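You operate a simulated robot arm through the tools that you are given. There is no shell and no other tool. Be economical: measure what you need, move in short steps, check, and stop when the job is done.

You run a simulated robot arm. Do the job below in one go: nothing can be reset, and whatever is moved stays where it is left.

JOB
Dust the middle of the gilt table top, then flatten both blisters under weights.
Fine: white pad with teal band; yellow grip on the left blister, green grip on the other, each left on till its blister lies flat; pad and weights back. Set down upright: short weight with yellow grip, narrow weight with green grip.

It is judged by the outcome, as a careful person would: the job done as asked, and still so three seconds after it is handed in. It fails if anything else is knocked over, pushed out of place, dropped, spilled or broken.

ROBOT AND FRAMES
A 6-joint arm with a two-finger parallel gripper, fixed in place. Base frame: the origin is at the foot of the arm, x ahead of it, y to its left, z up; the work surface is at about z = 840. Readings come in mm, rad, newtons and seconds.
With the tool pointing down near the work surface it reaches from about 340 to 760 mm from the base axis. Its first joint turns from -1.152 to 1.152 rad. Payload 2.45 kg.
The tool frame sits at the grasp point between the pads (the TCP): z along the fingers, y along the line on which they close. The tips reach 24 mm beyond it. Largest opening 68 mm; finger width 17, thickness 10; the body of the gripper, 40 by 70 mm, starts 41 mm behind the TCP.
Orientation is that of the tool frame in the base frame, as a unit quaternion [x, y, z, w]. With the fingers straight down and closing along the base's y, the tool's x points along the base's -x, its y along +y and its z along -z.

CONTROLS
- The arm moves only by the tool servo_tool. Its argument "steps" is a list of rows, each an object of numbers (a shift or turn left out is 0, a gripper value left out holds the last): "tx", "ty", "tz": the shift along the tool's x, y, z in units of 100 mm (1.0 is 100 mm); "wx", "wy", "wz": the turn, a rotation vector about the tool's x, y, z in units of 60 degrees (1.0 is 60 degrees); "grip": the closure, from 0 (fully open) to 1 (shut). In form: [{"tx": .., "ty": .., "tz": .., "wx": .., "wy": .., "wz": .., "grip": ..}, ...]. A call has 1 to 8 rows; each row is the pose to reach, as a shift and turn from the pose commanded when the call began, along the tool's axes at that moment. A call with a number of a shift or a turn outside -1 to 1 is refused whole. A row lasts 0.2 s, in which the tool goes at most 50 mm and 0.15 rad; a call with a longer step from one row to the next is refused whole, and so is a gripper value outside its range. Where a pose cannot be reached the arm comes as near as it can. A force on the tool above 40 N (or 10 N above the force at the start of the call, whichever is more), or a blocked arm, ends the call early, and 0.2 s more pass. Each finger travels about 108 mm/s and halts on what it meets, pressing with about 23 N; the grip force reading is that of the motor and also rises with nothing between the fingers. The clock runs only during rows and for 0.2 s after the last one: add rows that repeat a pose to give the fingers time. It gives the time, the measured TCP pose, the force on the tool (base axes), the opening and the grip force at its end, in the units of the frame above (readings bear some noise), with the torque about the TCP (base axes, N m) and any sound that the robot's microphone picked up.
- Cameras (640 x 400 px; columns grow to the right, rows downward): "scene" is fixed at [162.1, 411.7, 1455.4]; the picture's right is [-0.80, -0.60, 0.00], its down [-0.38, 0.51, -0.77] and it looks along [0.46, -0.62, -0.64] (base axes); focal length 322 px, centre (320, 200). "wrist" rides on the gripper at [84, 11, -75] in the tool frame; the picture's right is [-0.13, 0.99, 0.00], its down [-0.60, -0.08, -0.79] and it looks along [-0.79, -0.10, 0.61] (tool axes); focal length 251 px, centre (320, 200). There is no depth. A picture from a camera that has moved, and an enlarged one, comes with that camera's place and axes in the base frame and with its lens.
- snapshot(camera): a new picture of that camera. It takes no simulated time.
- inspect(camera, box): a new picture of the part [left, top, right, bottom] of that camera's present view, enlarged. It takes no simulated time.
- sign_off(): hands the job in; it is judged then, once.

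Go step by step. Nothing tells you positions but the pictures and the camera data: compare them with the known pose of the tool, close in by small moves and look again before you grip or let go. The budget is 120 turns and 68 pictures, counting those below and the enlarged ones. Unless the task says otherwise, let go and move clear before handing in, and close with one line.

The tools are called after "Call:" by a JSON object that holds its "api" and its "payload". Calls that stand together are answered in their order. servo_tool: Moves the arm, as the interface text tells. Its arguments: {"type":"object","properties":{"steps":{"type":"array","items":{"type":"object","properties":{"tx":{"type":"number"},"ty":{"type":"number"},"tz":{"type":"number"},"wx":{"type":"number"},"wy":{"type":"number"},"wz":{"type":"number"},"grip":{"type":"number"}}}}},"required":["steps"]} The other tools are called the same way: snapshot (camera) takes a picture; inspect (camera, box) takes an enlarged picture of a part of a camera's view; sign_off () hands the job in.

At the start:

```text
t: 0.0
tool_pos: [458.8, -171.0, 1098.3]
ee_rot: [0.0, 1.0, 0.001, 0.0]
ft_force: [0.5, -1.3, 0.0]
torque: [0.01, 0.0, 0.0]
grip_width: 68.3
grip_force: 0.1
```

scene: 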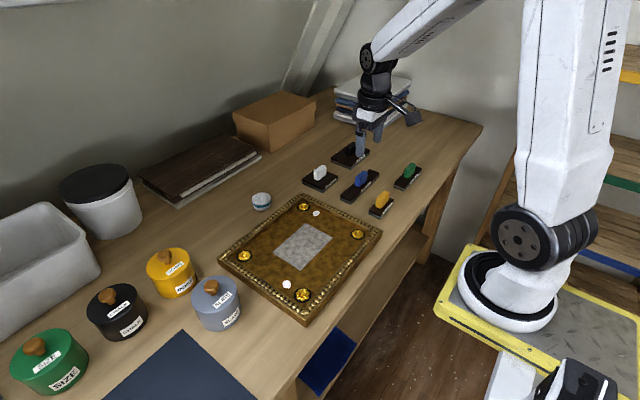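
wrist: 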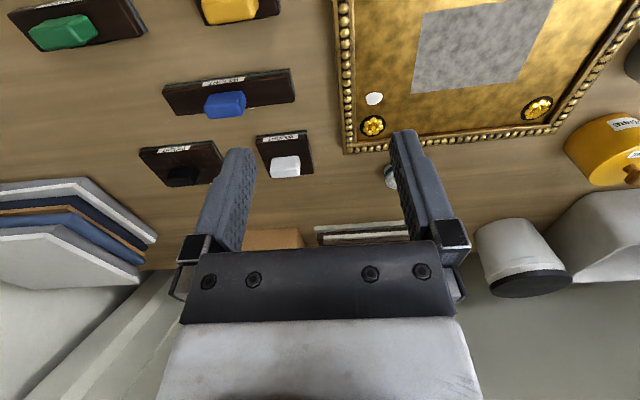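

I see a gilt panel with a dusty grey patch, two white blisters, several gripped weights and a small white-topped pad. I'll look closer first.

Call:
{"api": "inspect", "payload": {"camera": "scene", "box": [210, 180, 390, 330]}}

Call:
{"api": "inspect", "payload": {"camera": "scene", "box": [290, 130, 430, 220]}}

Call:
{"api": "inspect", "payload": {"camera": "wrist", "box": [0, 0, 640, 260]}}

```text
2.67 times, centred on (300, 255) of scene
camera zoom: at [162.1, 411.7, 1455.4], right [-0.8, -0.6, 0.0], down [-0.38, 0.51, -0.77], along [0.46, -0.62, -0.64], focal length 860 px, centre (373, 53)
```

zoom: 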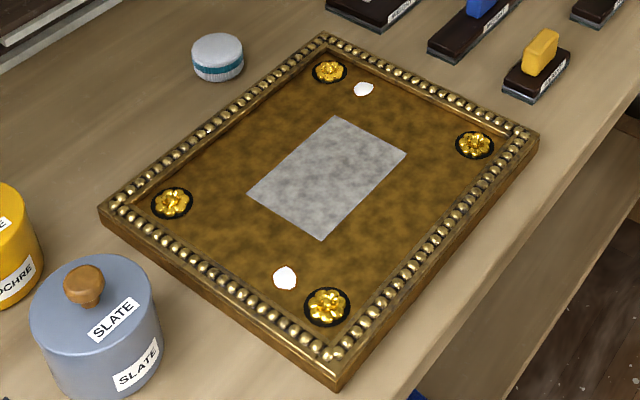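

```text
4.44 times, centred on (360, 175) of scene
camera zoom: at [162.1, 411.7, 1455.4], right [-0.8, -0.6, 0.0], down [-0.38, 0.51, -0.77], along [0.46, -0.62, -0.64], focal length 1433 px, centre (142, 311)
```

zoom: 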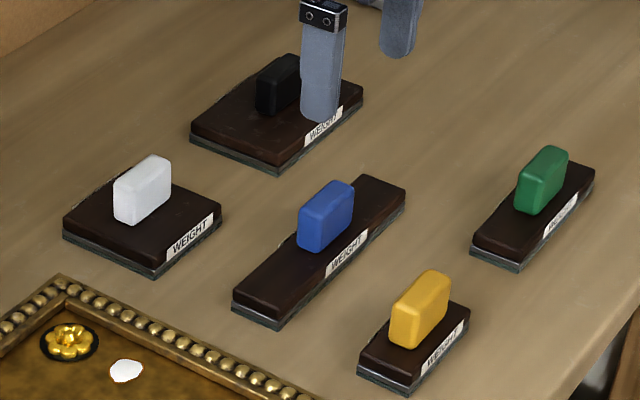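

```text
1.00 times, centred on (320, 130) of wrist (not enlarged: the box is as wide or as high as the picture)
camera zoom: at [374.2, -159.2, 1172.5], right [0.13, 0.99, 0.0], down [0.6, -0.08, 0.79], along [0.79, -0.1, -0.61], focal length 251 px, centre (320, 270)
```

zoom: 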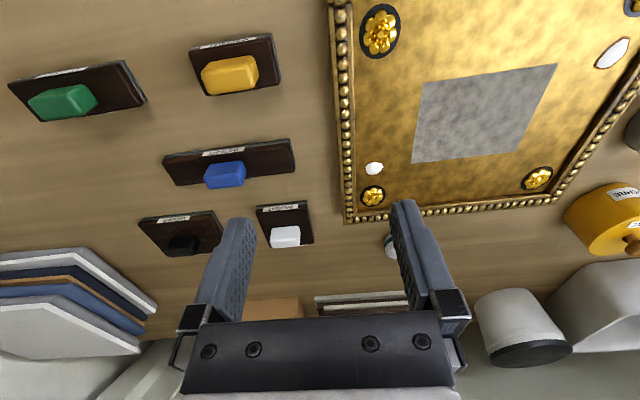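

The blister at about (477, 112) is the left one (from the robot and in the scene view), the other is at about (565, -113). The pad is near (732, -67), so I go there first.

Call:
{"api": "servo_tool", "payload": {"steps": [{"tx": -0.25, "ty": 0.25, "tz": 0.0}, {"tx": -0.5, "ty": 0.5}, {"tx": -0.75, "ty": 0.75}, {"tx": -1, "ty": 1, "tz": 0.2}]}}

Call:
{"api": "servo_tool", "payload": {"steps": [{"tx": -0.3, "tz": 0.2}, {"tx": -0.6, "tz": 0.4}, {"tx": -0.9, "tz": 0.6}, {"tx": -1, "tz": 0.8}]}}

Call:
{"api": "snapshot", "payload": {"camera": "wrist"}}

```text
t: 1.0
tool_pos: [557.0, -70.3, 1077.4]
ee_rot: [0.001, 1.0, 0.0, 0.0]
ft_force: [0.1, 0.2, -0.4]
torque: [-0.04, 0.03, 0.02]
grip_width: 68.0
grip_force: 0.1
```

```text
t: 2.0
tool_pos: [658.5, -71.6, 996.4]
ee_rot: [0.0, 1.0, 0.0, 0.0]
ft_force: [-0.3, 0.1, -0.3]
torque: [-0.01, -0.02, 0.02]
grip_width: 68.1
grip_force: 0.0
```

```text
62 pictures are left
camera wrist: at [574.3, -58.5, 1071.9], right [0.13, 0.99, 0.0], down [0.6, -0.08, 0.79], along [0.79, -0.1, -0.61], focal length 251 px, centre (320, 200)
```

wrist: 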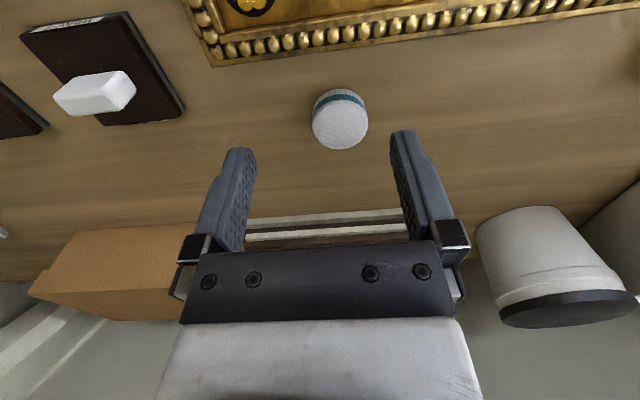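

Pad lies around (728, -58). I close in above it and look again.

Call:
{"api": "servo_tool", "payload": {"steps": [{"tx": -0.35, "ty": 0.07, "tz": 0.25}, {"tx": -0.7, "ty": 0.13, "tz": 0.5}, {"tx": -0.7, "ty": 0.13, "tz": 0.8}]}}

Call:
{"api": "snapshot", "payload": {"camera": "wrist"}}

Call:
{"api": "inspect", "payload": {"camera": "scene", "box": [220, 150, 320, 230]}}

```text
t: 2.8
tool_pos: [728.7, -58.0, 917.2]
ee_rot: [0.0, 1.0, 0.0, 0.0]
ft_force: [0.2, -0.6, 0.5]
torque: [0.0, 0.02, 0.01]
grip_width: 67.9
grip_force: 0.0
```

```text
61 pictures are left
camera wrist: at [644.2, -45.8, 991.6], right [0.13, 0.99, 0.0], down [0.6, -0.08, 0.79], along [0.79, -0.1, -0.61], focal length 251 px, centre (320, 200)
```

wrist: 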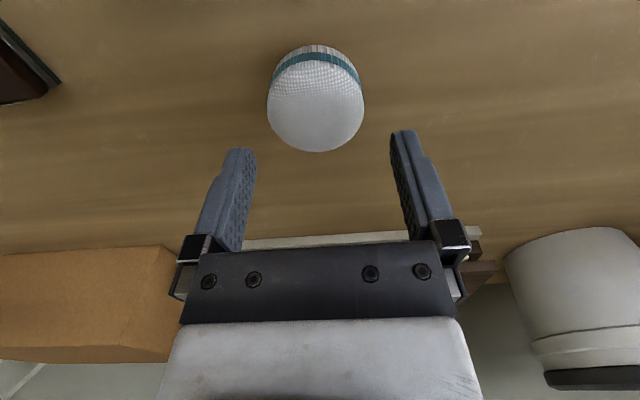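

```text
5.00 times, centred on (270, 190) of scene
camera zoom: at [162.1, 411.7, 1455.4], right [-0.8, -0.6, 0.0], down [-0.38, 0.51, -0.77], along [0.46, -0.62, -0.64], focal length 1612 px, centre (570, 250)
```

zoom: 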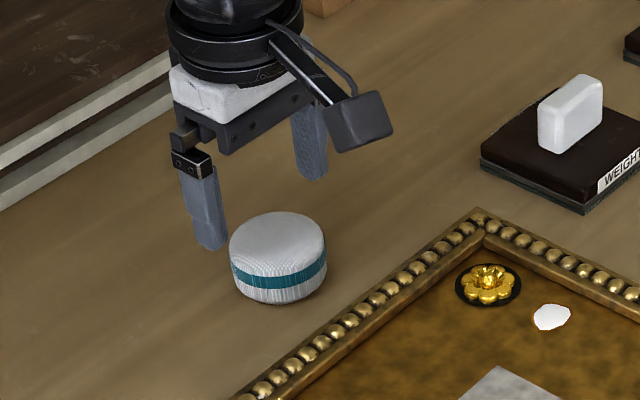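

Pad centre is around (722, -58), diameter about 54. I lower around it and close.

Call:
{"api": "servo_tool", "payload": {"steps": [{"tx": 0.07}, {"tx": 0.07, "tz": 0.25}, {"tx": 0.07, "tz": 0.47}]}}

Call:
{"api": "inspect", "payload": {"camera": "wrist", "box": [160, 0, 480, 250]}}

Call:
{"api": "inspect", "payload": {"camera": "scene", "box": [220, 150, 320, 230]}}

```text
t: 3.6
tool_pos: [720.5, -58.4, 870.8]
ee_rot: [0.001, 1.0, 0.0, 0.001]
ft_force: [-0.5, 1.2, 0.3]
torque: [-0.01, 0.01, 0.03]
grip_width: 68.0
grip_force: 0.1
```

```text
1.60 times, centred on (320, 125) of wrist
camera zoom: at [637.1, -46.5, 945.0], right [0.13, 0.99, 0.0], down [0.6, -0.08, 0.79], along [0.79, -0.1, -0.61], focal length 402 px, centre (320, 320)
```

zoom: 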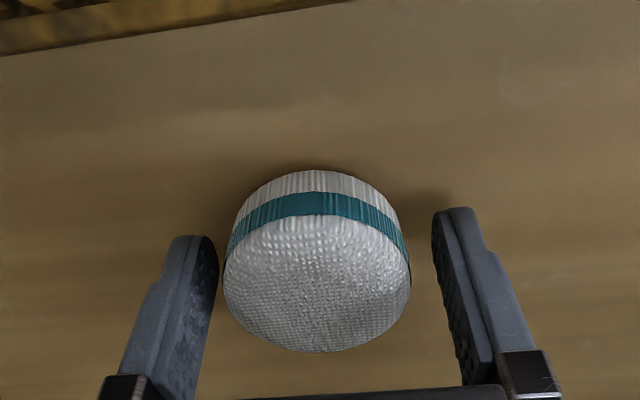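

```text
5.00 times, centred on (270, 190) of scene
camera zoom: at [162.1, 411.7, 1455.4], right [-0.8, -0.6, 0.0], down [-0.38, 0.51, -0.77], along [0.46, -0.62, -0.64], focal length 1612 px, centre (570, 250)
```

zoom: 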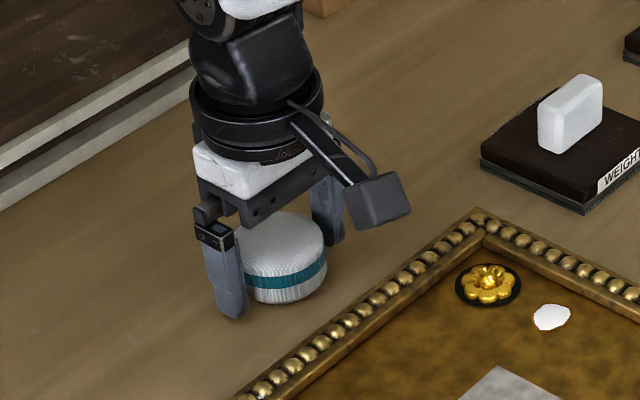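

Well centred sideways; a few mm further ahead, then close.

Call:
{"api": "servo_tool", "payload": {"steps": [{"tx": -0.03}, {"tx": -0.03, "grip": 0.5}, {"tx": -0.03, "grip": 0.5}, {"tx": -0.03, "grip": 0.5}]}}

```text
t: 4.6
tool_pos: [723.2, -57.8, 869.8]
ee_rot: [0.001, 1.0, 0.0, 0.0]
ft_force: [0.1, -0.1, 0.6]
torque: [0.0, 0.02, -0.05]
grip_width: 51.9
grip_force: 23.4
```

The pad is held. I lift it and carry it above the grey patch, which I estimate spans x 475–564, y -64–62.

Call:
{"api": "servo_tool", "payload": {"steps": [{"tz": -0.4}, {"tz": -0.8}, {"tx": 0.4, "tz": -0.8}, {"tx": 0.8, "tz": -0.8, "ty": 0.2}, {"tx": 1.0, "tz": -0.8, "ty": 0.4}]}}

Call:
{"api": "servo_tool", "payload": {"steps": [{"tx": 0.4}, {"tx": 0.8, "ty": 0.1}, {"tx": 1.0, "ty": 0.15}]}}

Call:
{"api": "snapshot", "payload": {"camera": "scene"}}

Call:
{"api": "snapshot", "payload": {"camera": "wrist"}}

```text
t: 5.8
tool_pos: [623.9, -18.6, 950.6]
ee_rot: [0.0, 1.0, 0.0, 0.001]
ft_force: [-0.1, 0.1, 0.3]
torque: [-0.01, 0.03, -0.01]
grip_width: 51.9
grip_force: 22.6
```

```text
t: 6.6
tool_pos: [523.4, -2.8, 950.8]
ee_rot: [0.0, 1.0, 0.0, 0.0]
ft_force: [-0.1, -0.6, -0.3]
torque: [0.01, 0.0, -0.03]
grip_width: 51.9
grip_force: 22.5
```

```text
57 pictures are left
```

scene: 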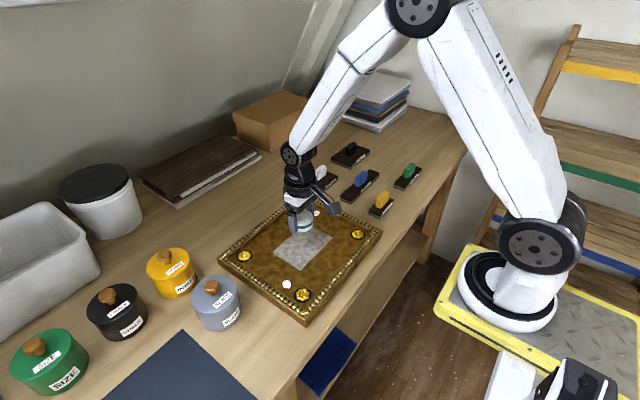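

```text
56 pictures are left
camera wrist: at [439.7, 8.7, 1025.2], right [0.13, 0.99, 0.0], down [0.6, -0.08, 0.79], along [0.79, -0.1, -0.61], focal length 251 px, centre (320, 200)
```

wrist: 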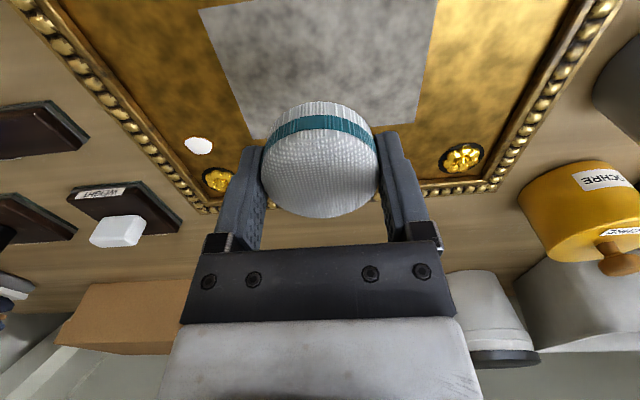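

The patch looks clear beneath the pad. I come down in small steps to feel contact.

Call:
{"api": "servo_tool", "payload": {"steps": [{"tz": 0.3}, {"tz": 0.5}, {"tz": 0.55}]}}

Call:
{"api": "inspect", "payload": {"camera": "scene", "box": [250, 180, 370, 280]}}

```text
t: 7.4
tool_pos: [524.8, -3.9, 895.5]
ee_rot: [0.0, 1.0, 0.0, 0.0]
ft_force: [0.5, -0.8, -0.4]
torque: [-0.02, -0.01, 0.04]
grip_width: 51.8
grip_force: 23.2
```

```text
4.00 times, centred on (310, 230) of scene
camera zoom: at [162.1, 411.7, 1455.4], right [-0.8, -0.6, 0.0], down [-0.38, 0.51, -0.77], along [0.46, -0.62, -0.64], focal length 1290 px, centre (360, 80)
```

zoom: 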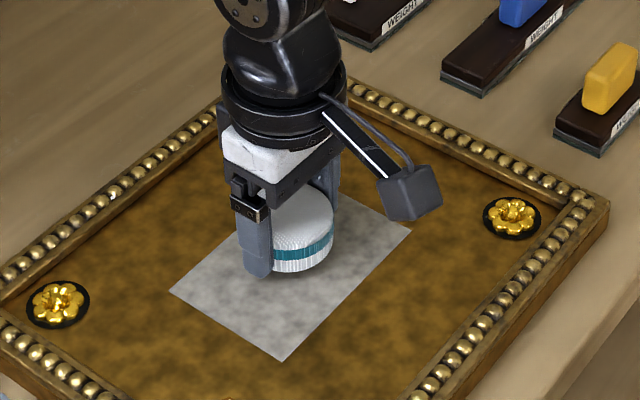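

Call:
{"api": "servo_tool", "payload": {"steps": [{"tz": 0.03}, {"tz": 0.05}]}}

Call:
{"api": "servo_tool", "payload": {"steps": [{"tz": 0.02}, {"tz": 0.03}]}}

Call:
{"api": "servo_tool", "payload": {"steps": [{"tz": 0.01}, {"tz": 0.02}]}}

```text
t: 8.0
tool_pos: [524.6, -2.4, 889.7]
ee_rot: [-0.001, 1.0, 0.0, 0.0]
ft_force: [1.0, 0.2, -0.6]
torque: [-0.02, 0.0, 0.02]
grip_width: 51.7
grip_force: 23.1
```

```text
t: 8.6
tool_pos: [523.2, -3.9, 887.9]
ee_rot: [0.0, 1.0, 0.0, 0.0]
ft_force: [-2.7, -0.1, 7.5]
torque: [0.01, 0.07, -0.01]
grip_width: 51.6
grip_force: 23.4
```

```text
t: 9.2
tool_pos: [525.6, -3.9, 886.9]
ee_rot: [0.0, 1.0, 0.001, 0.002]
ft_force: [-4.3, 1.2, 29.2]
torque: [0.02, 0.03, -0.02]
grip_width: 52.2
grip_force: 22.7
```

Contact is at about 888; I ease off to a light pressure and begin wiping in lines.

Call:
{"api": "servo_tool", "payload": {"steps": [{"tz": -0.02}, {"tz": -0.02, "tx": -0.14, "ty": -0.25}, {"tz": -0.02, "tx": -0.27, "ty": -0.49}, {"tz": -0.02, "tx": -0.27, "ty": -0.2}, {"tz": -0.02, "tx": -0.27, "ty": 0.1}, {"tz": -0.02, "tx": -0.27, "ty": 0.35}, {"tz": -0.02, "tx": -0.27, "ty": 0.58}]}}

Call:
{"api": "inspect", "payload": {"camera": "scene", "box": [210, 180, 390, 330]}}

```text
t: 10.8
tool_pos: [551.0, 54.8, 887.0]
ee_rot: [0.0, 1.0, 0.0, -0.001]
ft_force: [0.4, 0.3, -1.3]
torque: [-0.01, -0.02, 0.04]
grip_width: 51.6
grip_force: 22.8
```

```text
2.67 times, centred on (300, 255) of scene
camera zoom: at [162.1, 411.7, 1455.4], right [-0.8, -0.6, 0.0], down [-0.38, 0.51, -0.77], along [0.46, -0.62, -0.64], focal length 860 px, centre (373, 53)
```

zoom: 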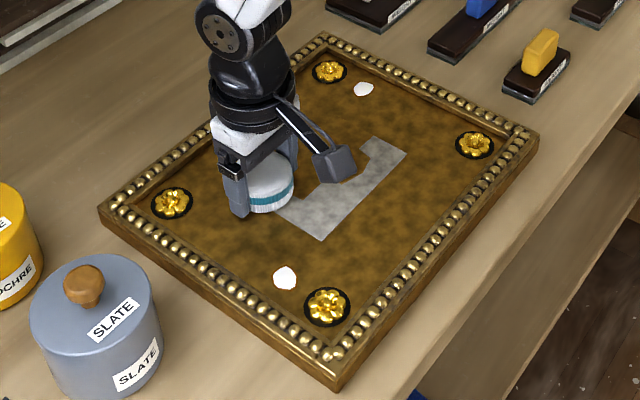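

The dust is coming off. I continue with the remaining lines.

Call:
{"api": "servo_tool", "payload": {"steps": [{"tz": 0.007, "tx": 0.18}, {"tz": 0.007, "tx": 0.36, "ty": -0.05}, {"tz": 0.007, "tx": 0.36, "ty": -0.35}, {"tz": 0.007, "tx": 0.36, "ty": -0.65}, {"tz": 0.007, "tx": 0.36, "ty": -1.0}, {"tz": 0.007, "tx": 0.6, "ty": -1.0}]}}

Call:
{"api": "servo_tool", "payload": {"steps": [{"ty": -0.09}, {"ty": 0.15}, {"ty": 0.4}, {"ty": 0.7}, {"ty": 0.98}]}}

Call:
{"api": "servo_tool", "payload": {"steps": [{"tz": -0.3}, {"tz": -0.7}, {"tz": -0.7, "ty": 0.25}]}}

Call:
{"api": "inspect", "payload": {"camera": "scene", "box": [210, 180, 390, 330]}}

```text
t: 12.2
tool_pos: [491.7, -46.2, 887.9]
ee_rot: [-0.001, 1.0, 0.0, 0.001]
ft_force: [1.7, 0.1, 1.9]
torque: [0.01, -0.05, -0.01]
grip_width: 51.7
grip_force: 22.6
```

```text
t: 13.4
tool_pos: [490.8, 53.2, 886.1]
ee_rot: [-0.001, 1.0, 0.001, -0.001]
ft_force: [0.1, -1.0, 0.0]
torque: [-0.04, 0.0, -0.01]
grip_width: 52.1
grip_force: 22.8
```

```text
t: 14.2
tool_pos: [491.3, 76.2, 957.3]
ee_rot: [0.001, 1.0, 0.0, 0.0]
ft_force: [0.0, 0.4, -0.8]
torque: [-0.01, 0.03, 0.02]
grip_width: 52.0
grip_force: 23.0
```

```text
2.67 times, centred on (300, 255) of scene
camera zoom: at [162.1, 411.6, 1455.4], right [-0.8, -0.6, 0.0], down [-0.38, 0.51, -0.77], along [0.46, -0.62, -0.64], focal length 860 px, centre (373, 53)
```

zoom: 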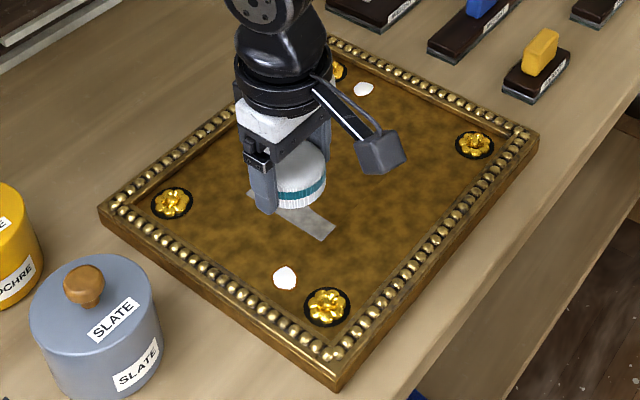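

A strip remains along the +y end where the pad lost contact. I go down there again with a touch more pressure.

Call:
{"api": "servo_tool", "payload": {"steps": [{"ty": -0.25, "tz": 0.3}, {"ty": -0.25, "tz": 0.68}, {"ty": -0.25, "tz": 0.71}]}}

Call:
{"api": "servo_tool", "payload": {"steps": [{"tz": 0.01}, {"tz": 0.015}]}}

```text
t: 15.0
tool_pos: [490.0, 52.7, 887.3]
ee_rot: [0.0, 1.0, 0.0, 0.001]
ft_force: [-5.1, -0.5, 18.1]
torque: [-0.07, 0.03, 0.02]
grip_width: 51.5
grip_force: 22.9
```

```text
t: 15.6
tool_pos: [491.2, 51.7, 885.1]
ee_rot: [0.0, 1.0, -0.001, 0.002]
ft_force: [-2.9, -2.7, 28.0]
torque: [-0.21, -0.04, 0.03]
grip_width: 52.0
grip_force: 22.9
```

In firm contact now; I ease off 1 mm and sweep along this strip.

Call:
{"api": "servo_tool", "payload": {"steps": [{"tz": -0.01}, {"tz": -0.01, "tx": -0.2}, {"tz": -0.01, "tx": -0.4}, {"tz": -0.01, "tx": -0.63}]}}

Call:
{"api": "servo_tool", "payload": {"steps": [{"tx": 0.2, "ty": -0.05}, {"tx": 0.4, "ty": -0.05}, {"tx": 0.64, "ty": -0.05}]}}

Call:
{"api": "servo_tool", "payload": {"steps": [{"tz": -0.3}, {"tz": -0.7}, {"tz": -0.7, "tx": -0.4, "ty": -0.2}, {"tz": -0.7, "tx": -0.7, "ty": -0.4}]}}

Call:
{"api": "inspect", "payload": {"camera": "scene", "box": [210, 180, 390, 330]}}

```text
t: 16.6
tool_pos: [555.7, 53.4, 885.4]
ee_rot: [0.0, 1.0, 0.001, -0.001]
ft_force: [-0.8, 0.7, 2.1]
torque: [0.0, -0.02, -0.03]
grip_width: 51.9
grip_force: 23.0
```

```text
t: 17.4
tool_pos: [490.4, 48.4, 885.7]
ee_rot: [0.0, 1.0, 0.0, -0.001]
ft_force: [0.5, 0.1, -1.1]
torque: [-0.02, -0.02, -0.04]
grip_width: 51.7
grip_force: 23.0
```

```text
t: 18.4
tool_pos: [559.4, 7.8, 955.4]
ee_rot: [0.0, 1.0, 0.0, 0.0]
ft_force: [0.3, -0.4, 0.5]
torque: [0.01, 0.02, 0.01]
grip_width: 51.5
grip_force: 23.0
```

```text
2.67 times, centred on (300, 255) of scene
camera zoom: at [162.1, 411.7, 1455.4], right [-0.8, -0.6, 0.0], down [-0.38, 0.51, -0.77], along [0.46, -0.62, -0.64], focal length 860 px, centre (373, 53)
```

zoom: 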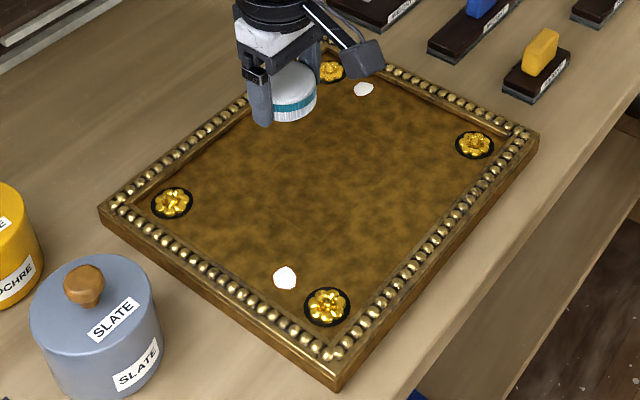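

All visible dust is gone. Now the pad goes back to its place at (723, -58).

Call:
{"api": "servo_tool", "payload": {"steps": [{"tx": -0.4, "ty": -0.16}, {"tx": -0.8, "ty": -0.33}, {"tx": -1.0, "ty": -0.4}]}}

Call:
{"api": "servo_tool", "payload": {"steps": [{"tx": -0.4, "ty": -0.15}, {"tx": -0.64, "ty": -0.26}, {"tx": -0.64, "ty": -0.26, "tz": 0.4}, {"tx": -0.64, "ty": -0.26, "tz": 0.75}, {"tx": -0.64, "ty": -0.26, "tz": 0.82}]}}

Call:
{"api": "inspect", "payload": {"camera": "scene", "box": [220, 150, 340, 250]}}

```text
t: 19.2
tool_pos: [659.3, -32.1, 955.5]
ee_rot: [-0.001, 1.0, 0.0, -0.001]
ft_force: [0.1, 0.3, -0.6]
torque: [-0.01, 0.02, 0.03]
grip_width: 51.6
grip_force: 23.1
```

```text
t: 20.4
tool_pos: [723.2, -58.5, 872.1]
ee_rot: [0.0, 1.0, 0.0, 0.0]
ft_force: [-0.4, 1.5, 0.0]
torque: [0.01, -0.04, -0.05]
grip_width: 51.7
grip_force: 22.4
```

```text
4.00 times, centred on (280, 200) of scene
camera zoom: at [162.1, 411.7, 1455.4], right [-0.8, -0.6, 0.0], down [-0.38, 0.51, -0.77], along [0.46, -0.62, -0.64], focal length 1290 px, centre (480, 200)
```

zoom: 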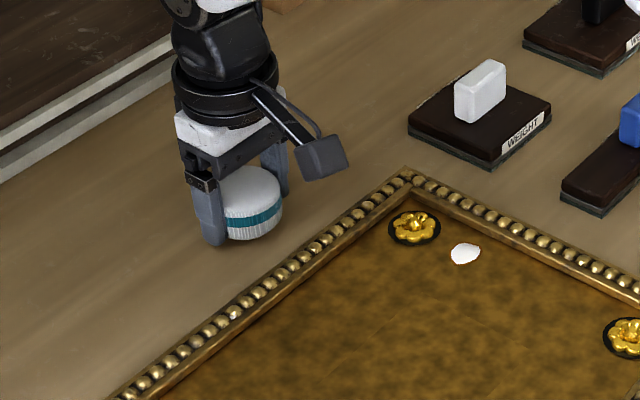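

The table is clean throughout. I feel for the table with the pad.

Call:
{"api": "servo_tool", "payload": {"steps": [{"tz": 0.02}, {"tz": 0.03}]}}

Call:
{"api": "servo_tool", "payload": {"steps": [{"tz": 0.01}, {"tz": 0.02}]}}

```text
t: 21.0
tool_pos: [723.5, -59.2, 870.1]
ee_rot: [0.0, 1.0, 0.001, -0.001]
ft_force: [-0.3, -0.7, -0.1]
torque: [0.0, -0.02, 0.03]
grip_width: 51.8
grip_force: 23.3
```

```text
t: 21.6
tool_pos: [723.4, -58.1, 867.1]
ee_rot: [0.0, 1.0, 0.0, 0.0]
ft_force: [0.3, 0.9, -0.5]
torque: [-0.01, 0.0, 0.01]
grip_width: 51.8
grip_force: 22.9
```

Call:
{"api": "servo_tool", "payload": {"steps": [{"tz": 0.01}, {"tz": 0.01}]}}

```text
t: 22.2
tool_pos: [725.5, -58.5, 868.0]
ee_rot: [0.0, 1.0, -0.001, 0.0]
ft_force: [0.6, -0.4, 0.4]
torque: [0.03, 0.01, 0.0]
grip_width: 51.7
grip_force: 23.0
```

Call:
{"api": "servo_tool", "payload": {"steps": [{"tz": 0.01}, {"tz": 0.01}]}}

```text
t: 22.8
tool_pos: [724.4, -59.0, 867.1]
ee_rot: [-0.001, 1.0, 0.001, 0.001]
ft_force: [-0.3, 1.0, 4.8]
torque: [0.01, 0.02, 0.03]
grip_width: 51.7
grip_force: 22.9
```

The pad is resting on the table, so I let go and rise, then head towards the weights.

Call:
{"api": "servo_tool", "payload": {"steps": [{"grip": 0}, {"grip": 0}, {"tz": -0.3, "grip": 0}, {"tz": -0.7}, {"tz": -1.0}]}}

Call:
{"api": "servo_tool", "payload": {"steps": [{"tz": -0.4}, {"tz": -0.8, "tx": 0.2}, {"tz": -0.8, "tx": 0.6}, {"tz": -0.8, "tx": 1.0}]}}

Call:
{"api": "servo_tool", "payload": {"steps": [{"tx": 0.35, "ty": -0.35}, {"tx": 0.7, "ty": -0.7}, {"tx": 1.0, "ty": -1.0}]}}

Call:
{"api": "servo_tool", "payload": {"steps": [{"tx": 0.35, "ty": -0.35}, {"tx": 0.7, "ty": -0.7}, {"tx": 1.0, "ty": -1.0}]}}

Call:
{"api": "snapshot", "payload": {"camera": "wrist"}}

Call:
{"api": "snapshot", "payload": {"camera": "scene"}}

```text
t: 24.0
tool_pos: [724.8, -58.1, 966.8]
ee_rot: [0.0, 1.0, 0.0, 0.0]
ft_force: [-0.3, 0.3, -0.3]
torque: [-0.01, 0.02, -0.01]
grip_width: 68.1
grip_force: 0.1
```

```text
t: 25.0
tool_pos: [624.8, -58.2, 1047.5]
ee_rot: [0.0, 1.0, 0.0, 0.001]
ft_force: [-0.2, 0.4, 0.4]
torque: [0.02, 0.0, 0.0]
grip_width: 68.2
grip_force: 0.1
```

```text
t: 25.8
tool_pos: [523.4, -159.4, 1047.2]
ee_rot: [0.001, 1.0, 0.0, 0.0]
ft_force: [0.7, 0.0, -0.2]
torque: [0.02, 0.03, 0.0]
grip_width: 68.2
grip_force: 0.1
```

```text
t: 26.6
tool_pos: [422.4, -258.4, 1045.6]
ee_rot: [0.0, 1.0, 0.0, 0.0]
ft_force: [0.1, -0.1, 1.0]
torque: [-0.01, -0.01, 0.0]
grip_width: 68.1
grip_force: 0.1
```

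```text
50 pictures are left
camera wrist: at [339.1, -246.3, 1120.9], right [0.13, 0.99, 0.0], down [0.6, -0.08, 0.79], along [0.79, -0.1, -0.61], focal length 251 px, centre (320, 200)
```

wrist: 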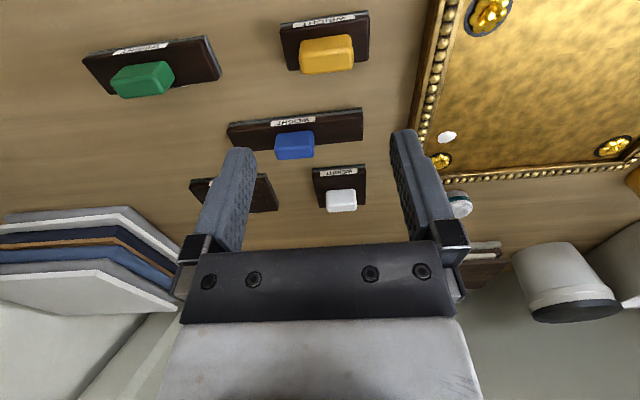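

```text
49 pictures are left
```

scene: 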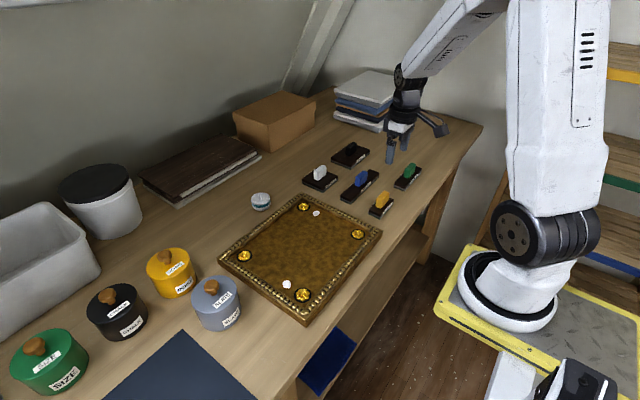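

Yellow handle is near (438, -252). I descend to look closer.

Call:
{"api": "servo_tool", "payload": {"steps": [{"tx": -0.15, "ty": 0.06, "tz": 0.3}, {"tx": -0.15, "ty": 0.06, "tz": 0.7}, {"tx": -0.15, "ty": 0.06, "tz": 0.95}]}}

Call:
{"api": "snapshot", "payload": {"camera": "wrist"}}

Call:
{"api": "inspect", "payload": {"camera": "scene", "box": [340, 150, 440, 230]}}

```text
t: 27.4
tool_pos: [439.8, -251.8, 951.3]
ee_rot: [0.0, 1.0, 0.0, 0.0]
ft_force: [0.1, 1.4, -0.7]
torque: [0.0, 0.02, 0.0]
grip_width: 68.0
grip_force: 0.0
```

```text
48 pictures are left
camera wrist: at [354.7, -240.5, 1026.0], right [0.13, 0.99, 0.0], down [0.6, -0.08, 0.79], along [0.79, -0.1, -0.61], focal length 251 px, centre (320, 200)
```

wrist: 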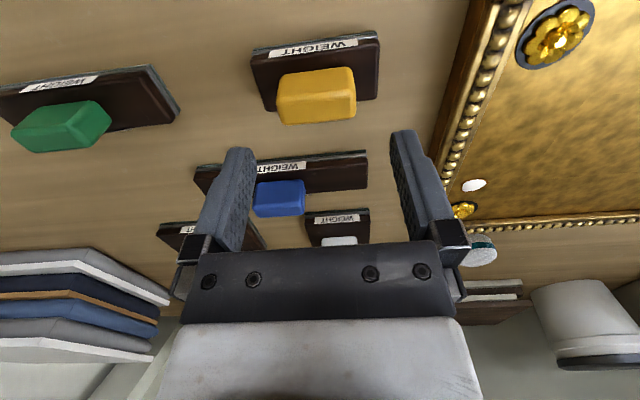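

```text
5.00 times, centred on (390, 190) of scene
camera zoom: at [162.1, 411.7, 1455.4], right [-0.8, -0.6, 0.0], down [-0.38, 0.51, -0.77], along [0.46, -0.62, -0.64], focal length 1612 px, centre (-30, 250)
```

zoom: 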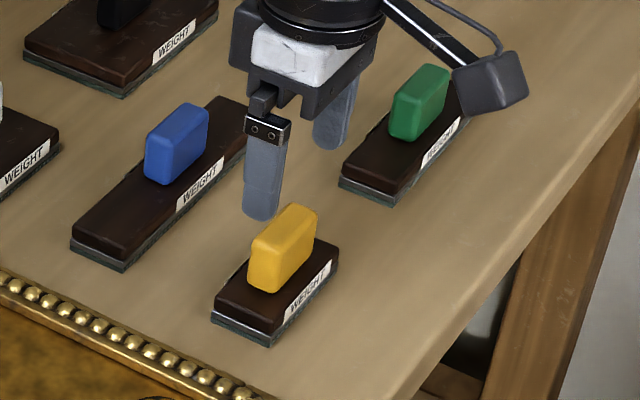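

Handle is about (443, -252), 45 long along y. I lower with the fingers at its two ends, keeping above the slab, and check.

Call:
{"api": "servo_tool", "payload": {"steps": [{"tx": -0.03, "tz": 0.2}, {"tx": -0.03, "tz": 0.4}, {"tx": -0.03, "tz": 0.58}]}}

Call:
{"api": "inspect", "payload": {"camera": "wrist", "box": [160, 0, 480, 250]}}

Call:
{"api": "inspect", "payload": {"camera": "scene", "box": [340, 150, 440, 230]}}

```text
t: 28.2
tool_pos: [441.5, -253.3, 893.0]
ee_rot: [0.0, 1.0, 0.0, -0.001]
ft_force: [-0.2, -0.7, 0.3]
torque: [0.02, 0.0, -0.01]
grip_width: 67.9
grip_force: 0.0
```

```text
1.60 times, centred on (320, 125) of wrist
camera zoom: at [357.8, -240.8, 968.3], right [0.13, 0.99, 0.0], down [0.6, -0.08, 0.79], along [0.79, -0.1, -0.61], focal length 402 px, centre (320, 320)
```

zoom: 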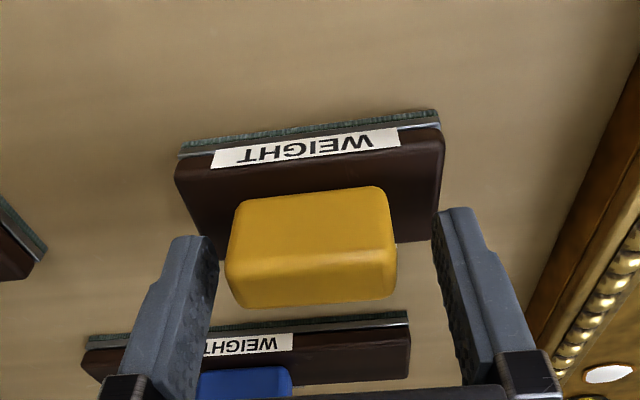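

```text
5.00 times, centred on (390, 190) of scene
camera zoom: at [162.1, 411.7, 1455.4], right [-0.8, -0.6, 0.0], down [-0.38, 0.51, -0.77], along [0.46, -0.62, -0.64], focal length 1612 px, centre (-30, 250)
```

zoom: 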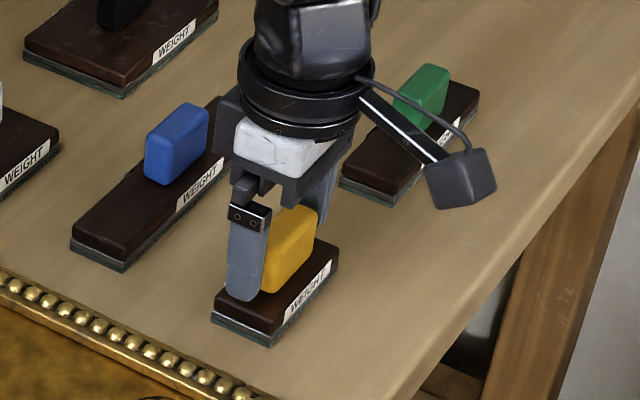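

Aligned. I nudge -2 mm in y, lower 4 mm and close.

Call:
{"api": "servo_tool", "payload": {"steps": [{"tx": -0.01, "ty": -0.02, "tz": 0.04}, {"tx": -0.01, "ty": -0.02, "tz": 0.04, "grip": 0.6}, {"tx": -0.01, "ty": -0.02, "tz": 0.04, "grip": 0.6}, {"tx": -0.01, "ty": -0.02, "tz": 0.04, "grip": 0.6}]}}

```text
t: 29.2
tool_pos: [442.0, -254.1, 888.5]
ee_rot: [0.0, 1.0, 0.0, 0.0]
ft_force: [0.6, -0.4, 0.1]
torque: [0.02, 0.01, -0.02]
grip_width: 47.8
grip_force: 23.4
```

Call:
{"api": "servo_tool", "payload": {"steps": [{"tz": -0.15}, {"tz": -0.3}, {"tz": -0.3}]}}

Call:
{"api": "inspect", "payload": {"camera": "scene", "box": [340, 150, 440, 230]}}

```text
t: 30.0
tool_pos: [442.9, -254.7, 918.3]
ee_rot: [0.0, 1.0, 0.0, -0.001]
ft_force: [-0.2, 0.2, -1.8]
torque: [-0.01, 0.03, -0.01]
grip_width: 47.7
grip_force: 23.4
```

```text
5.00 times, centred on (390, 190) of scene
camera zoom: at [162.1, 411.7, 1455.4], right [-0.8, -0.6, 0.0], down [-0.38, 0.51, -0.77], along [0.46, -0.62, -0.64], focal length 1612 px, centre (-30, 250)
```

zoom: 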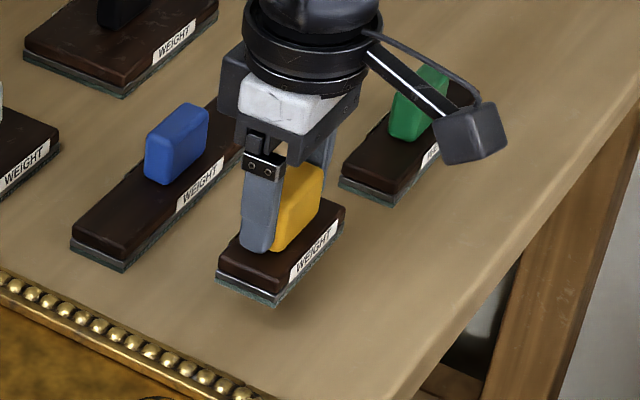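

The yellow weight is held. I raise it and carry it toward the left blister, stopping short to measure it with the wrist camera.

Call:
{"api": "servo_tool", "payload": {"steps": [{"tz": -0.4}, {"tz": -0.8}, {"tz": -0.8, "ty": 0.35}, {"tz": -0.8, "ty": 0.7}, {"tz": -0.8, "ty": 1.0}]}}

Call:
{"api": "servo_tool", "payload": {"steps": [{"ty": 0.35}, {"ty": 0.7}, {"ty": 1.0}]}}

Call:
{"api": "servo_tool", "payload": {"steps": [{"ty": 0.3}, {"ty": 0.6}, {"ty": 0.8}, {"ty": 0.8}]}}

Call:
{"api": "snapshot", "payload": {"camera": "wrist"}}

```text
t: 31.2
tool_pos: [443.3, -152.6, 999.4]
ee_rot: [-0.001, 1.0, 0.001, 0.0]
ft_force: [-0.4, -0.3, -1.3]
torque: [-0.01, -0.01, 0.04]
grip_width: 47.7
grip_force: 22.7
```

```text
t: 32.0
tool_pos: [443.0, -54.7, 998.8]
ee_rot: [0.0, 1.0, 0.0, 0.0]
ft_force: [0.1, 0.2, -1.7]
torque: [-0.02, 0.03, 0.03]
grip_width: 47.7
grip_force: 22.4
```

```text
t: 33.0
tool_pos: [443.3, 27.5, 999.1]
ee_rot: [0.0, 1.0, 0.0, 0.0]
ft_force: [1.2, -0.1, -1.5]
torque: [0.0, 0.02, -0.04]
grip_width: 47.8
grip_force: 23.1
```

```text
43 pictures are left
camera wrist: at [359.5, 38.0, 1074.2], right [0.13, 0.99, 0.0], down [0.6, -0.08, 0.79], along [0.79, -0.1, -0.61], focal length 251 px, centre (320, 200)
```

wrist: 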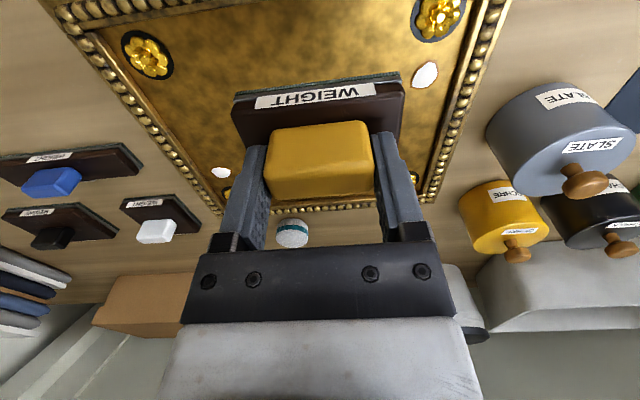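

Left blister is at (477, 113), rosette edge at x≈452, frame inner wall at y≈135. The slab is about 40 x 80, so I set it centred at (480, 90), which covers the blister and clears both.

Call:
{"api": "servo_tool", "payload": {"steps": [{"tx": -0.2, "ty": 0.3}, {"tx": -0.37, "ty": 0.62}, {"tx": -0.37, "ty": 0.62, "tz": 0.35}, {"tx": -0.37, "ty": 0.62, "tz": 0.74}, {"tx": -0.37, "ty": 0.62, "tz": 0.74}]}}

Call:
{"api": "inspect", "payload": {"camera": "scene", "box": [220, 210, 370, 330]}}

Call:
{"api": "snapshot", "payload": {"camera": "wrist"}}

```text
t: 34.2
tool_pos: [479.0, 87.6, 924.5]
ee_rot: [0.001, 1.0, 0.0, 0.0]
ft_force: [0.3, -0.7, -2.2]
torque: [0.0, 0.01, -0.02]
grip_width: 48.0
grip_force: 23.4
```

```text
3.33 times, centred on (295, 270) of scene
camera zoom: at [162.1, 411.7, 1455.4], right [-0.8, -0.6, 0.0], down [-0.38, 0.51, -0.77], along [0.46, -0.62, -0.64], focal length 1075 px, centre (403, -33)
```

zoom: 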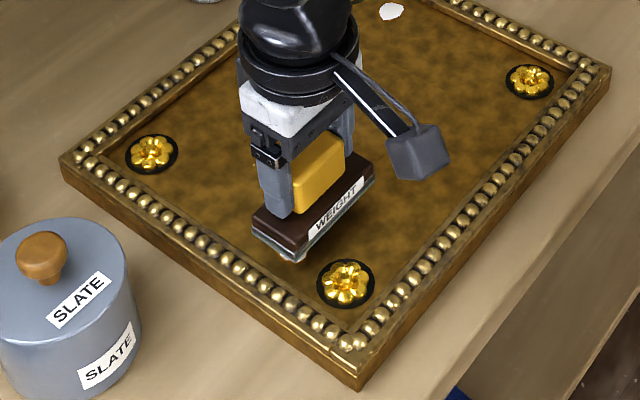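

```text
41 pictures are left
camera wrist: at [395.5, 99.4, 999.4], right [0.13, 0.99, 0.0], down [0.6, -0.08, 0.79], along [0.79, -0.1, -0.61], focal length 251 px, centre (320, 200)
```

wrist: 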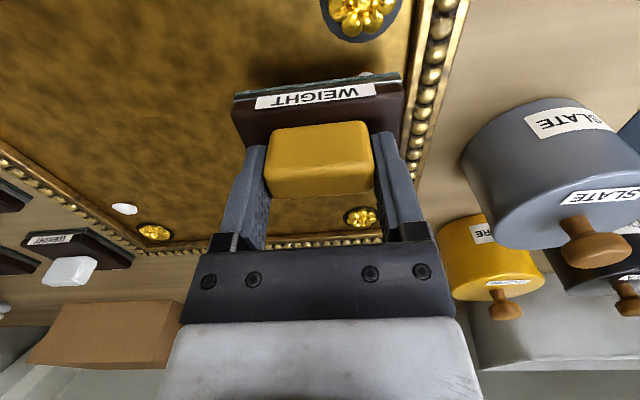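

The slab lines up over the blister and clears the rosette and frame. Lowering gently.

Call:
{"api": "servo_tool", "payload": {"steps": [{"tx": -0.02, "ty": 0.01, "tz": 0.07}, {"tx": -0.02, "ty": 0.01, "tz": 0.12}]}}

Call:
{"api": "servo_tool", "payload": {"steps": [{"tz": 0.015}, {"tz": 0.025}]}}

```text
t: 34.8
tool_pos: [482.2, 88.9, 913.1]
ee_rot: [0.0, 1.0, 0.0, 0.0]
ft_force: [0.5, -0.4, -1.4]
torque: [0.03, 0.01, 0.0]
grip_width: 48.0
grip_force: 22.9
```

```text
t: 35.4
tool_pos: [481.2, 88.3, 911.6]
ee_rot: [-0.001, 1.0, 0.0, 0.0]
ft_force: [0.1, -0.4, -1.1]
torque: [0.01, 0.03, 0.01]
grip_width: 47.8
grip_force: 22.5
```

Call:
{"api": "servo_tool", "payload": {"steps": [{"tz": 0.01}, {"tz": 0.02}]}}

Call:
{"api": "servo_tool", "payload": {"steps": [{"tz": 0.01}, {"tz": 0.01}]}}

```text
t: 36.0
tool_pos: [482.4, 89.1, 909.2]
ee_rot: [0.0, 1.0, 0.0, 0.0]
ft_force: [-0.1, 0.3, -1.0]
torque: [0.0, 0.01, -0.03]
grip_width: 47.8
grip_force: 23.3
```

```text
t: 36.6
tool_pos: [481.6, 88.2, 908.0]
ee_rot: [0.001, 1.0, 0.0, 0.0]
ft_force: [0.4, -0.3, -1.0]
torque: [-0.01, 0.0, 0.0]
grip_width: 47.8
grip_force: 23.4
```

Call:
{"api": "servo_tool", "payload": {"steps": [{"tz": 0.01}, {"tz": 0.01}]}}

Call:
{"api": "servo_tool", "payload": {"steps": [{"tz": 0.01}, {"tz": 0.01}]}}

```text
t: 37.2
tool_pos: [481.4, 89.3, 907.9]
ee_rot: [0.0, 1.0, 0.001, 0.0]
ft_force: [-3.6, -1.6, 11.9]
torque: [0.1, 0.19, 0.06]
grip_width: 47.7
grip_force: 23.1
```

```text
t: 37.8
tool_pos: [483.3, 87.7, 906.1]
ee_rot: [-0.001, 1.0, -0.001, 0.001]
ft_force: [-4.8, -1.9, 18.5]
torque: [-0.01, 0.06, 0.0]
grip_width: 47.9
grip_force: 23.6
```

It is seated. I ease off, release, and rise straight up.

Call:
{"api": "servo_tool", "payload": {"steps": [{"tz": -0.01}, {"tz": -0.01, "grip": 0}, {"tz": -0.01, "grip": 0}, {"tz": -0.3}, {"tz": -0.7}, {"tz": -1.0}]}}

Call:
{"api": "inspect", "payload": {"camera": "scene", "box": [220, 210, 370, 330]}}

Call:
{"api": "snapshot", "payload": {"camera": "wrist"}}

```text
t: 39.2
tool_pos: [481.5, 88.2, 1005.9]
ee_rot: [0.0, 1.0, 0.0, 0.0]
ft_force: [0.1, 0.6, 0.3]
torque: [0.02, 0.03, 0.01]
grip_width: 68.1
grip_force: 0.1
```

```text
3.33 times, centred on (295, 270) of scene
camera zoom: at [162.1, 411.7, 1455.4], right [-0.8, -0.6, 0.0], down [-0.38, 0.51, -0.77], along [0.46, -0.62, -0.64], focal length 1075 px, centre (403, -33)
```

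zoom: 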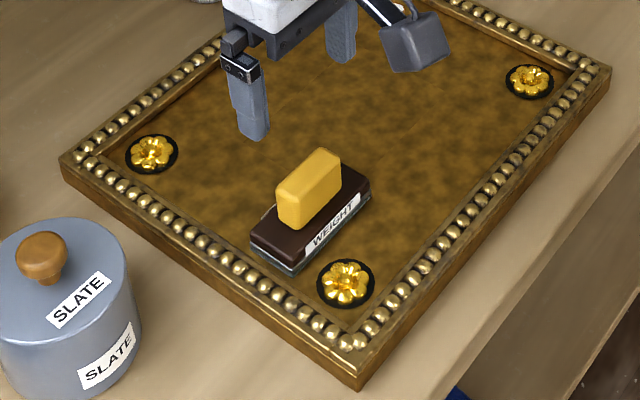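

```text
39 pictures are left
camera wrist: at [397.5, 100.4, 1081.2], right [0.13, 0.99, 0.0], down [0.6, -0.08, 0.79], along [0.79, -0.1, -0.61], focal length 251 px, centre (320, 200)
```

wrist: 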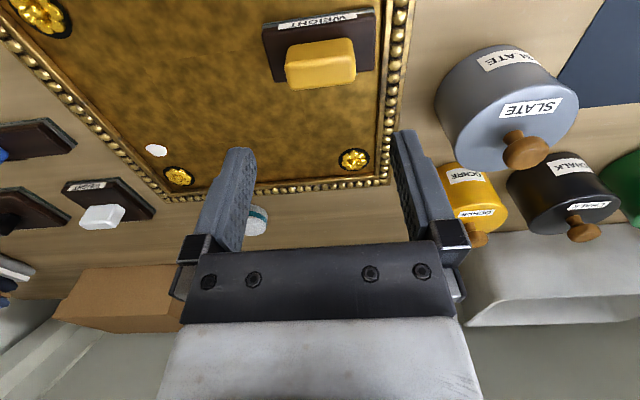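

The left blister is covered; no contact with rosette or frame. Now over to the green weight.

Call:
{"api": "servo_tool", "payload": {"steps": [{"ty": -0.4, "tz": -0.1}, {"ty": -0.8, "tz": -0.2}, {"ty": -1.0, "tz": -0.2}]}}

Call:
{"api": "servo_tool", "payload": {"steps": [{"ty": -0.45}, {"ty": -0.9}, {"ty": -1.0}]}}

Call:
{"api": "servo_tool", "payload": {"steps": [{"ty": -0.45, "tx": 0.2}, {"ty": -0.9, "tx": 0.4}, {"ty": -1.0, "tx": 0.4}]}}

Call:
{"api": "servo_tool", "payload": {"steps": [{"ty": -0.45}, {"ty": -0.9}, {"ty": -1.0}]}}

Call:
{"api": "servo_tool", "payload": {"steps": [{"ty": -0.4, "tz": 0.2}, {"ty": -0.8, "tz": 0.4}, {"ty": -1.0, "tz": 0.6}, {"ty": -1.0, "tz": 0.6}]}}

Call:
{"api": "snapshot", "payload": {"camera": "wrist"}}

```text
t: 40.0
tool_pos: [481.5, -11.5, 1025.6]
ee_rot: [0.0, 1.0, 0.0, 0.0]
ft_force: [-0.6, 0.0, -0.1]
torque: [0.0, 0.0, -0.04]
grip_width: 68.2
grip_force: 0.0
```

```text
t: 40.8
tool_pos: [481.0, -111.2, 1025.7]
ee_rot: [0.0, 1.0, 0.0, 0.0]
ft_force: [0.2, 0.8, 0.2]
torque: [0.02, 0.0, -0.01]
grip_width: 67.8
grip_force: 0.0
```

```text
t: 41.6
tool_pos: [441.8, -212.2, 1026.1]
ee_rot: [0.0, 1.0, 0.0, 0.0]
ft_force: [-0.6, -0.3, 0.2]
torque: [0.0, 0.01, 0.0]
grip_width: 67.8
grip_force: 0.1
```

```text
t: 42.4
tool_pos: [442.7, -312.7, 1026.3]
ee_rot: [-0.001, 1.0, 0.0, 0.0]
ft_force: [-0.5, 0.8, -0.7]
torque: [0.04, 0.01, 0.02]
grip_width: 67.8
grip_force: 0.1
```

```text
t: 43.4
tool_pos: [443.5, -412.2, 966.0]
ee_rot: [0.001, 1.0, 0.0, 0.0]
ft_force: [0.4, -0.6, 0.7]
torque: [0.02, -0.01, -0.02]
grip_width: 67.8
grip_force: 0.1
```

```text
38 pictures are left
camera wrist: at [358.9, -400.0, 1041.4], right [0.13, 0.99, 0.0], down [0.6, -0.08, 0.79], along [0.79, -0.1, -0.61], focal length 251 px, centre (320, 200)
```

wrist: 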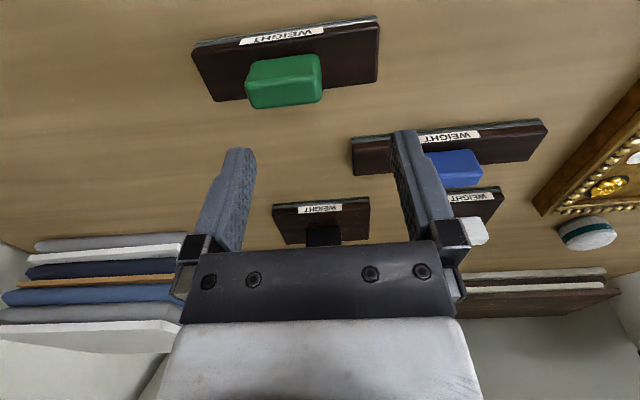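

Green handle is at about (443, -433); its slab is about 36 x 124 along y. I lower around the handle.

Call:
{"api": "servo_tool", "payload": {"steps": [{"tx": 0.01, "ty": -0.21}, {"tx": 0.01, "ty": -0.21, "tz": 0.4}, {"tx": 0.01, "ty": -0.21, "tz": 0.73}, {"tx": 0.01, "ty": -0.21, "tz": 0.73}]}}

Call:
{"api": "inspect", "payload": {"camera": "wrist", "box": [160, 0, 480, 250]}}

```text
t: 44.4
tool_pos: [440.6, -432.4, 892.5]
ee_rot: [0.001, 1.0, 0.001, 0.0]
ft_force: [-0.3, -0.2, 0.3]
torque: [-0.02, -0.01, 0.02]
grip_width: 68.0
grip_force: 0.1
```

```text
1.60 times, centred on (320, 125) of wrist
camera zoom: at [357.0, -420.5, 967.8], right [0.13, 0.99, 0.0], down [0.6, -0.08, 0.79], along [0.79, -0.1, -0.61], focal length 402 px, centre (320, 320)
```

zoom: 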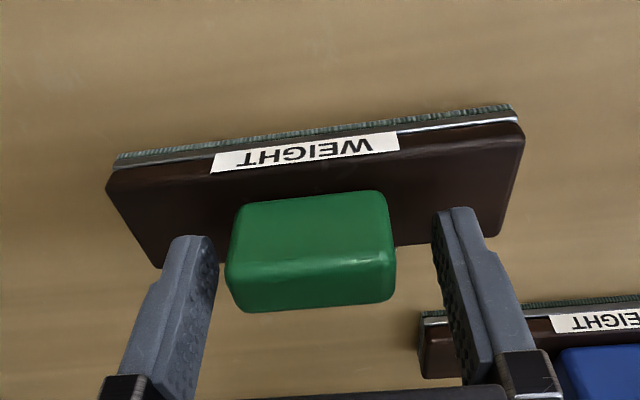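

Same alignment as before; I nudge, lower 4 mm, and grip.

Call:
{"api": "servo_tool", "payload": {"steps": [{"tx": -0.015, "ty": -0.02, "tz": 0.04}, {"tx": -0.015, "ty": -0.02, "tz": 0.04, "grip": 0.6}, {"tx": -0.015, "ty": -0.02, "tz": 0.04, "grip": 0.6}, {"tx": -0.015, "ty": -0.02, "tz": 0.04, "grip": 0.6}]}}

Call:
{"api": "servo_tool", "payload": {"steps": [{"tz": -0.2}, {"tz": -0.5}, {"tz": -0.9}, {"tz": -1.0}]}}

Call:
{"api": "inspect", "payload": {"camera": "scene", "box": [340, 90, 460, 190]}}

```text
t: 45.4
tool_pos: [442.8, -434.4, 888.4]
ee_rot: [0.0, 1.0, 0.0, 0.0]
ft_force: [0.3, -1.2, 0.7]
torque: [0.02, -0.01, -0.04]
grip_width: 47.8
grip_force: 23.4
```

```text
t: 46.4
tool_pos: [443.2, -433.5, 990.2]
ee_rot: [-0.001, 1.0, 0.0, -0.001]
ft_force: [-0.2, 0.1, -2.1]
torque: [0.05, -0.02, -0.01]
grip_width: 47.8
grip_force: 23.2
```

```text
4.00 times, centred on (400, 140) of scene
camera zoom: at [162.1, 411.6, 1455.4], right [-0.8, -0.6, 0.0], down [-0.38, 0.51, -0.77], along [0.46, -0.62, -0.64], focal length 1290 px, centre (0, 440)
```

zoom: 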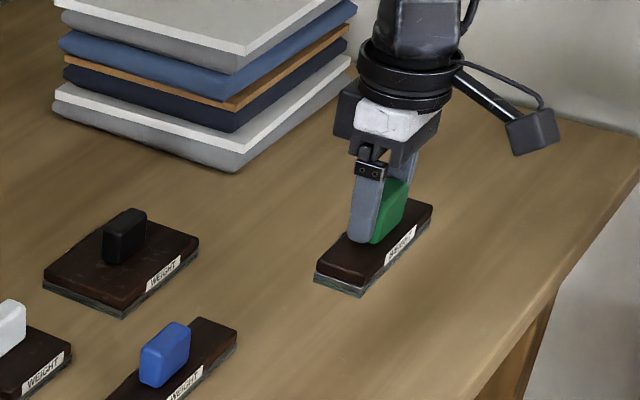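

Green weight is held. I carry it to the other blister at about (566, -112), planning slab centre (563, -69).

Call:
{"api": "servo_tool", "payload": {"steps": [{"ty": 0.35}, {"ty": 0.7}, {"ty": 1.0}]}}

Call:
{"api": "servo_tool", "payload": {"steps": [{"ty": 0.35, "tx": -0.1}, {"ty": 0.7, "tx": -0.2}, {"ty": 1.0, "tx": -0.3}]}}

Call:
{"api": "servo_tool", "payload": {"steps": [{"ty": 0.35, "tx": -0.3}, {"ty": 0.7, "tx": -0.6}, {"ty": 1.0, "tx": -0.9}]}}

Call:
{"api": "servo_tool", "payload": {"steps": [{"ty": 0.33}, {"ty": 0.66}, {"ty": 0.66, "tz": 0.35}, {"ty": 0.66, "tz": 0.65}, {"ty": 0.66, "tz": 0.65}]}}

Call:
{"api": "inspect", "payload": {"camera": "scene", "box": [250, 180, 370, 260]}}

Call:
{"api": "snapshot", "payload": {"camera": "wrist"}}

```text
t: 47.2
tool_pos: [442.1, -333.2, 990.2]
ee_rot: [0.0, 1.0, 0.0, 0.0]
ft_force: [0.2, 1.1, -2.5]
torque: [-0.03, 0.01, 0.02]
grip_width: 47.9
grip_force: 23.6
```

```text
t: 48.0
tool_pos: [473.3, -232.7, 989.1]
ee_rot: [0.0, 1.0, 0.0, 0.0]
ft_force: [0.2, -0.5, -2.7]
torque: [0.01, -0.03, -0.01]
grip_width: 47.8
grip_force: 23.4
```

```text
t: 48.8
tool_pos: [563.2, -135.0, 988.7]
ee_rot: [0.0, 1.0, 0.001, 0.001]
ft_force: [1.2, 0.4, -3.3]
torque: [0.02, 0.01, 0.02]
grip_width: 48.1
grip_force: 23.1
```

```text
t: 50.0
tool_pos: [562.8, -68.1, 922.2]
ee_rot: [0.001, 1.0, 0.0, -0.001]
ft_force: [-0.3, 0.0, -2.5]
torque: [0.04, -0.03, 0.01]
grip_width: 48.0
grip_force: 23.4
```

```text
5.00 times, centred on (310, 220) of scene
camera zoom: at [162.1, 411.7, 1455.4], right [-0.8, -0.6, 0.0], down [-0.38, 0.51, -0.77], along [0.46, -0.62, -0.64], focal length 1612 px, centre (370, 100)
```

zoom: 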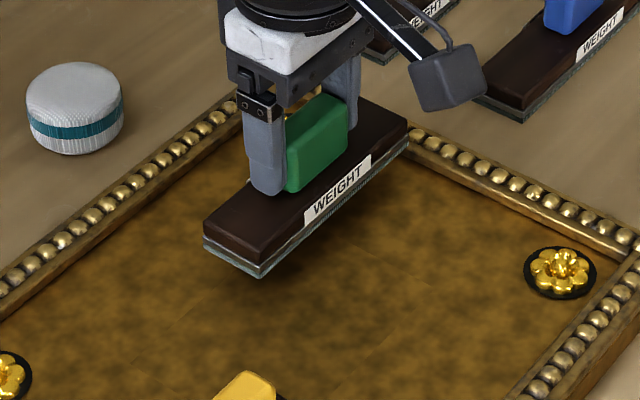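

```text
34 pictures are left
camera wrist: at [478.7, -56.6, 997.7], right [0.13, 0.99, 0.0], down [0.6, -0.08, 0.79], along [0.79, -0.1, -0.61], focal length 251 px, centre (320, 200)
```

wrist: 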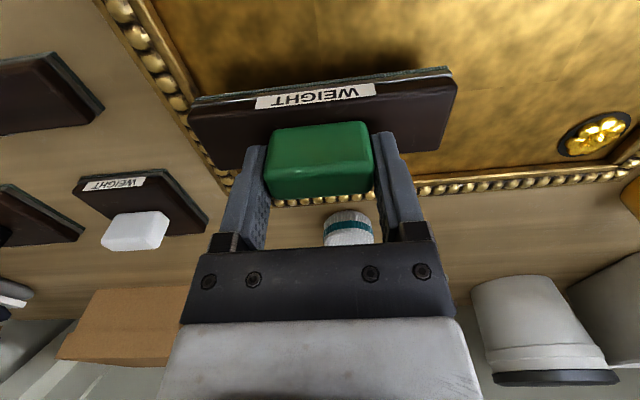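

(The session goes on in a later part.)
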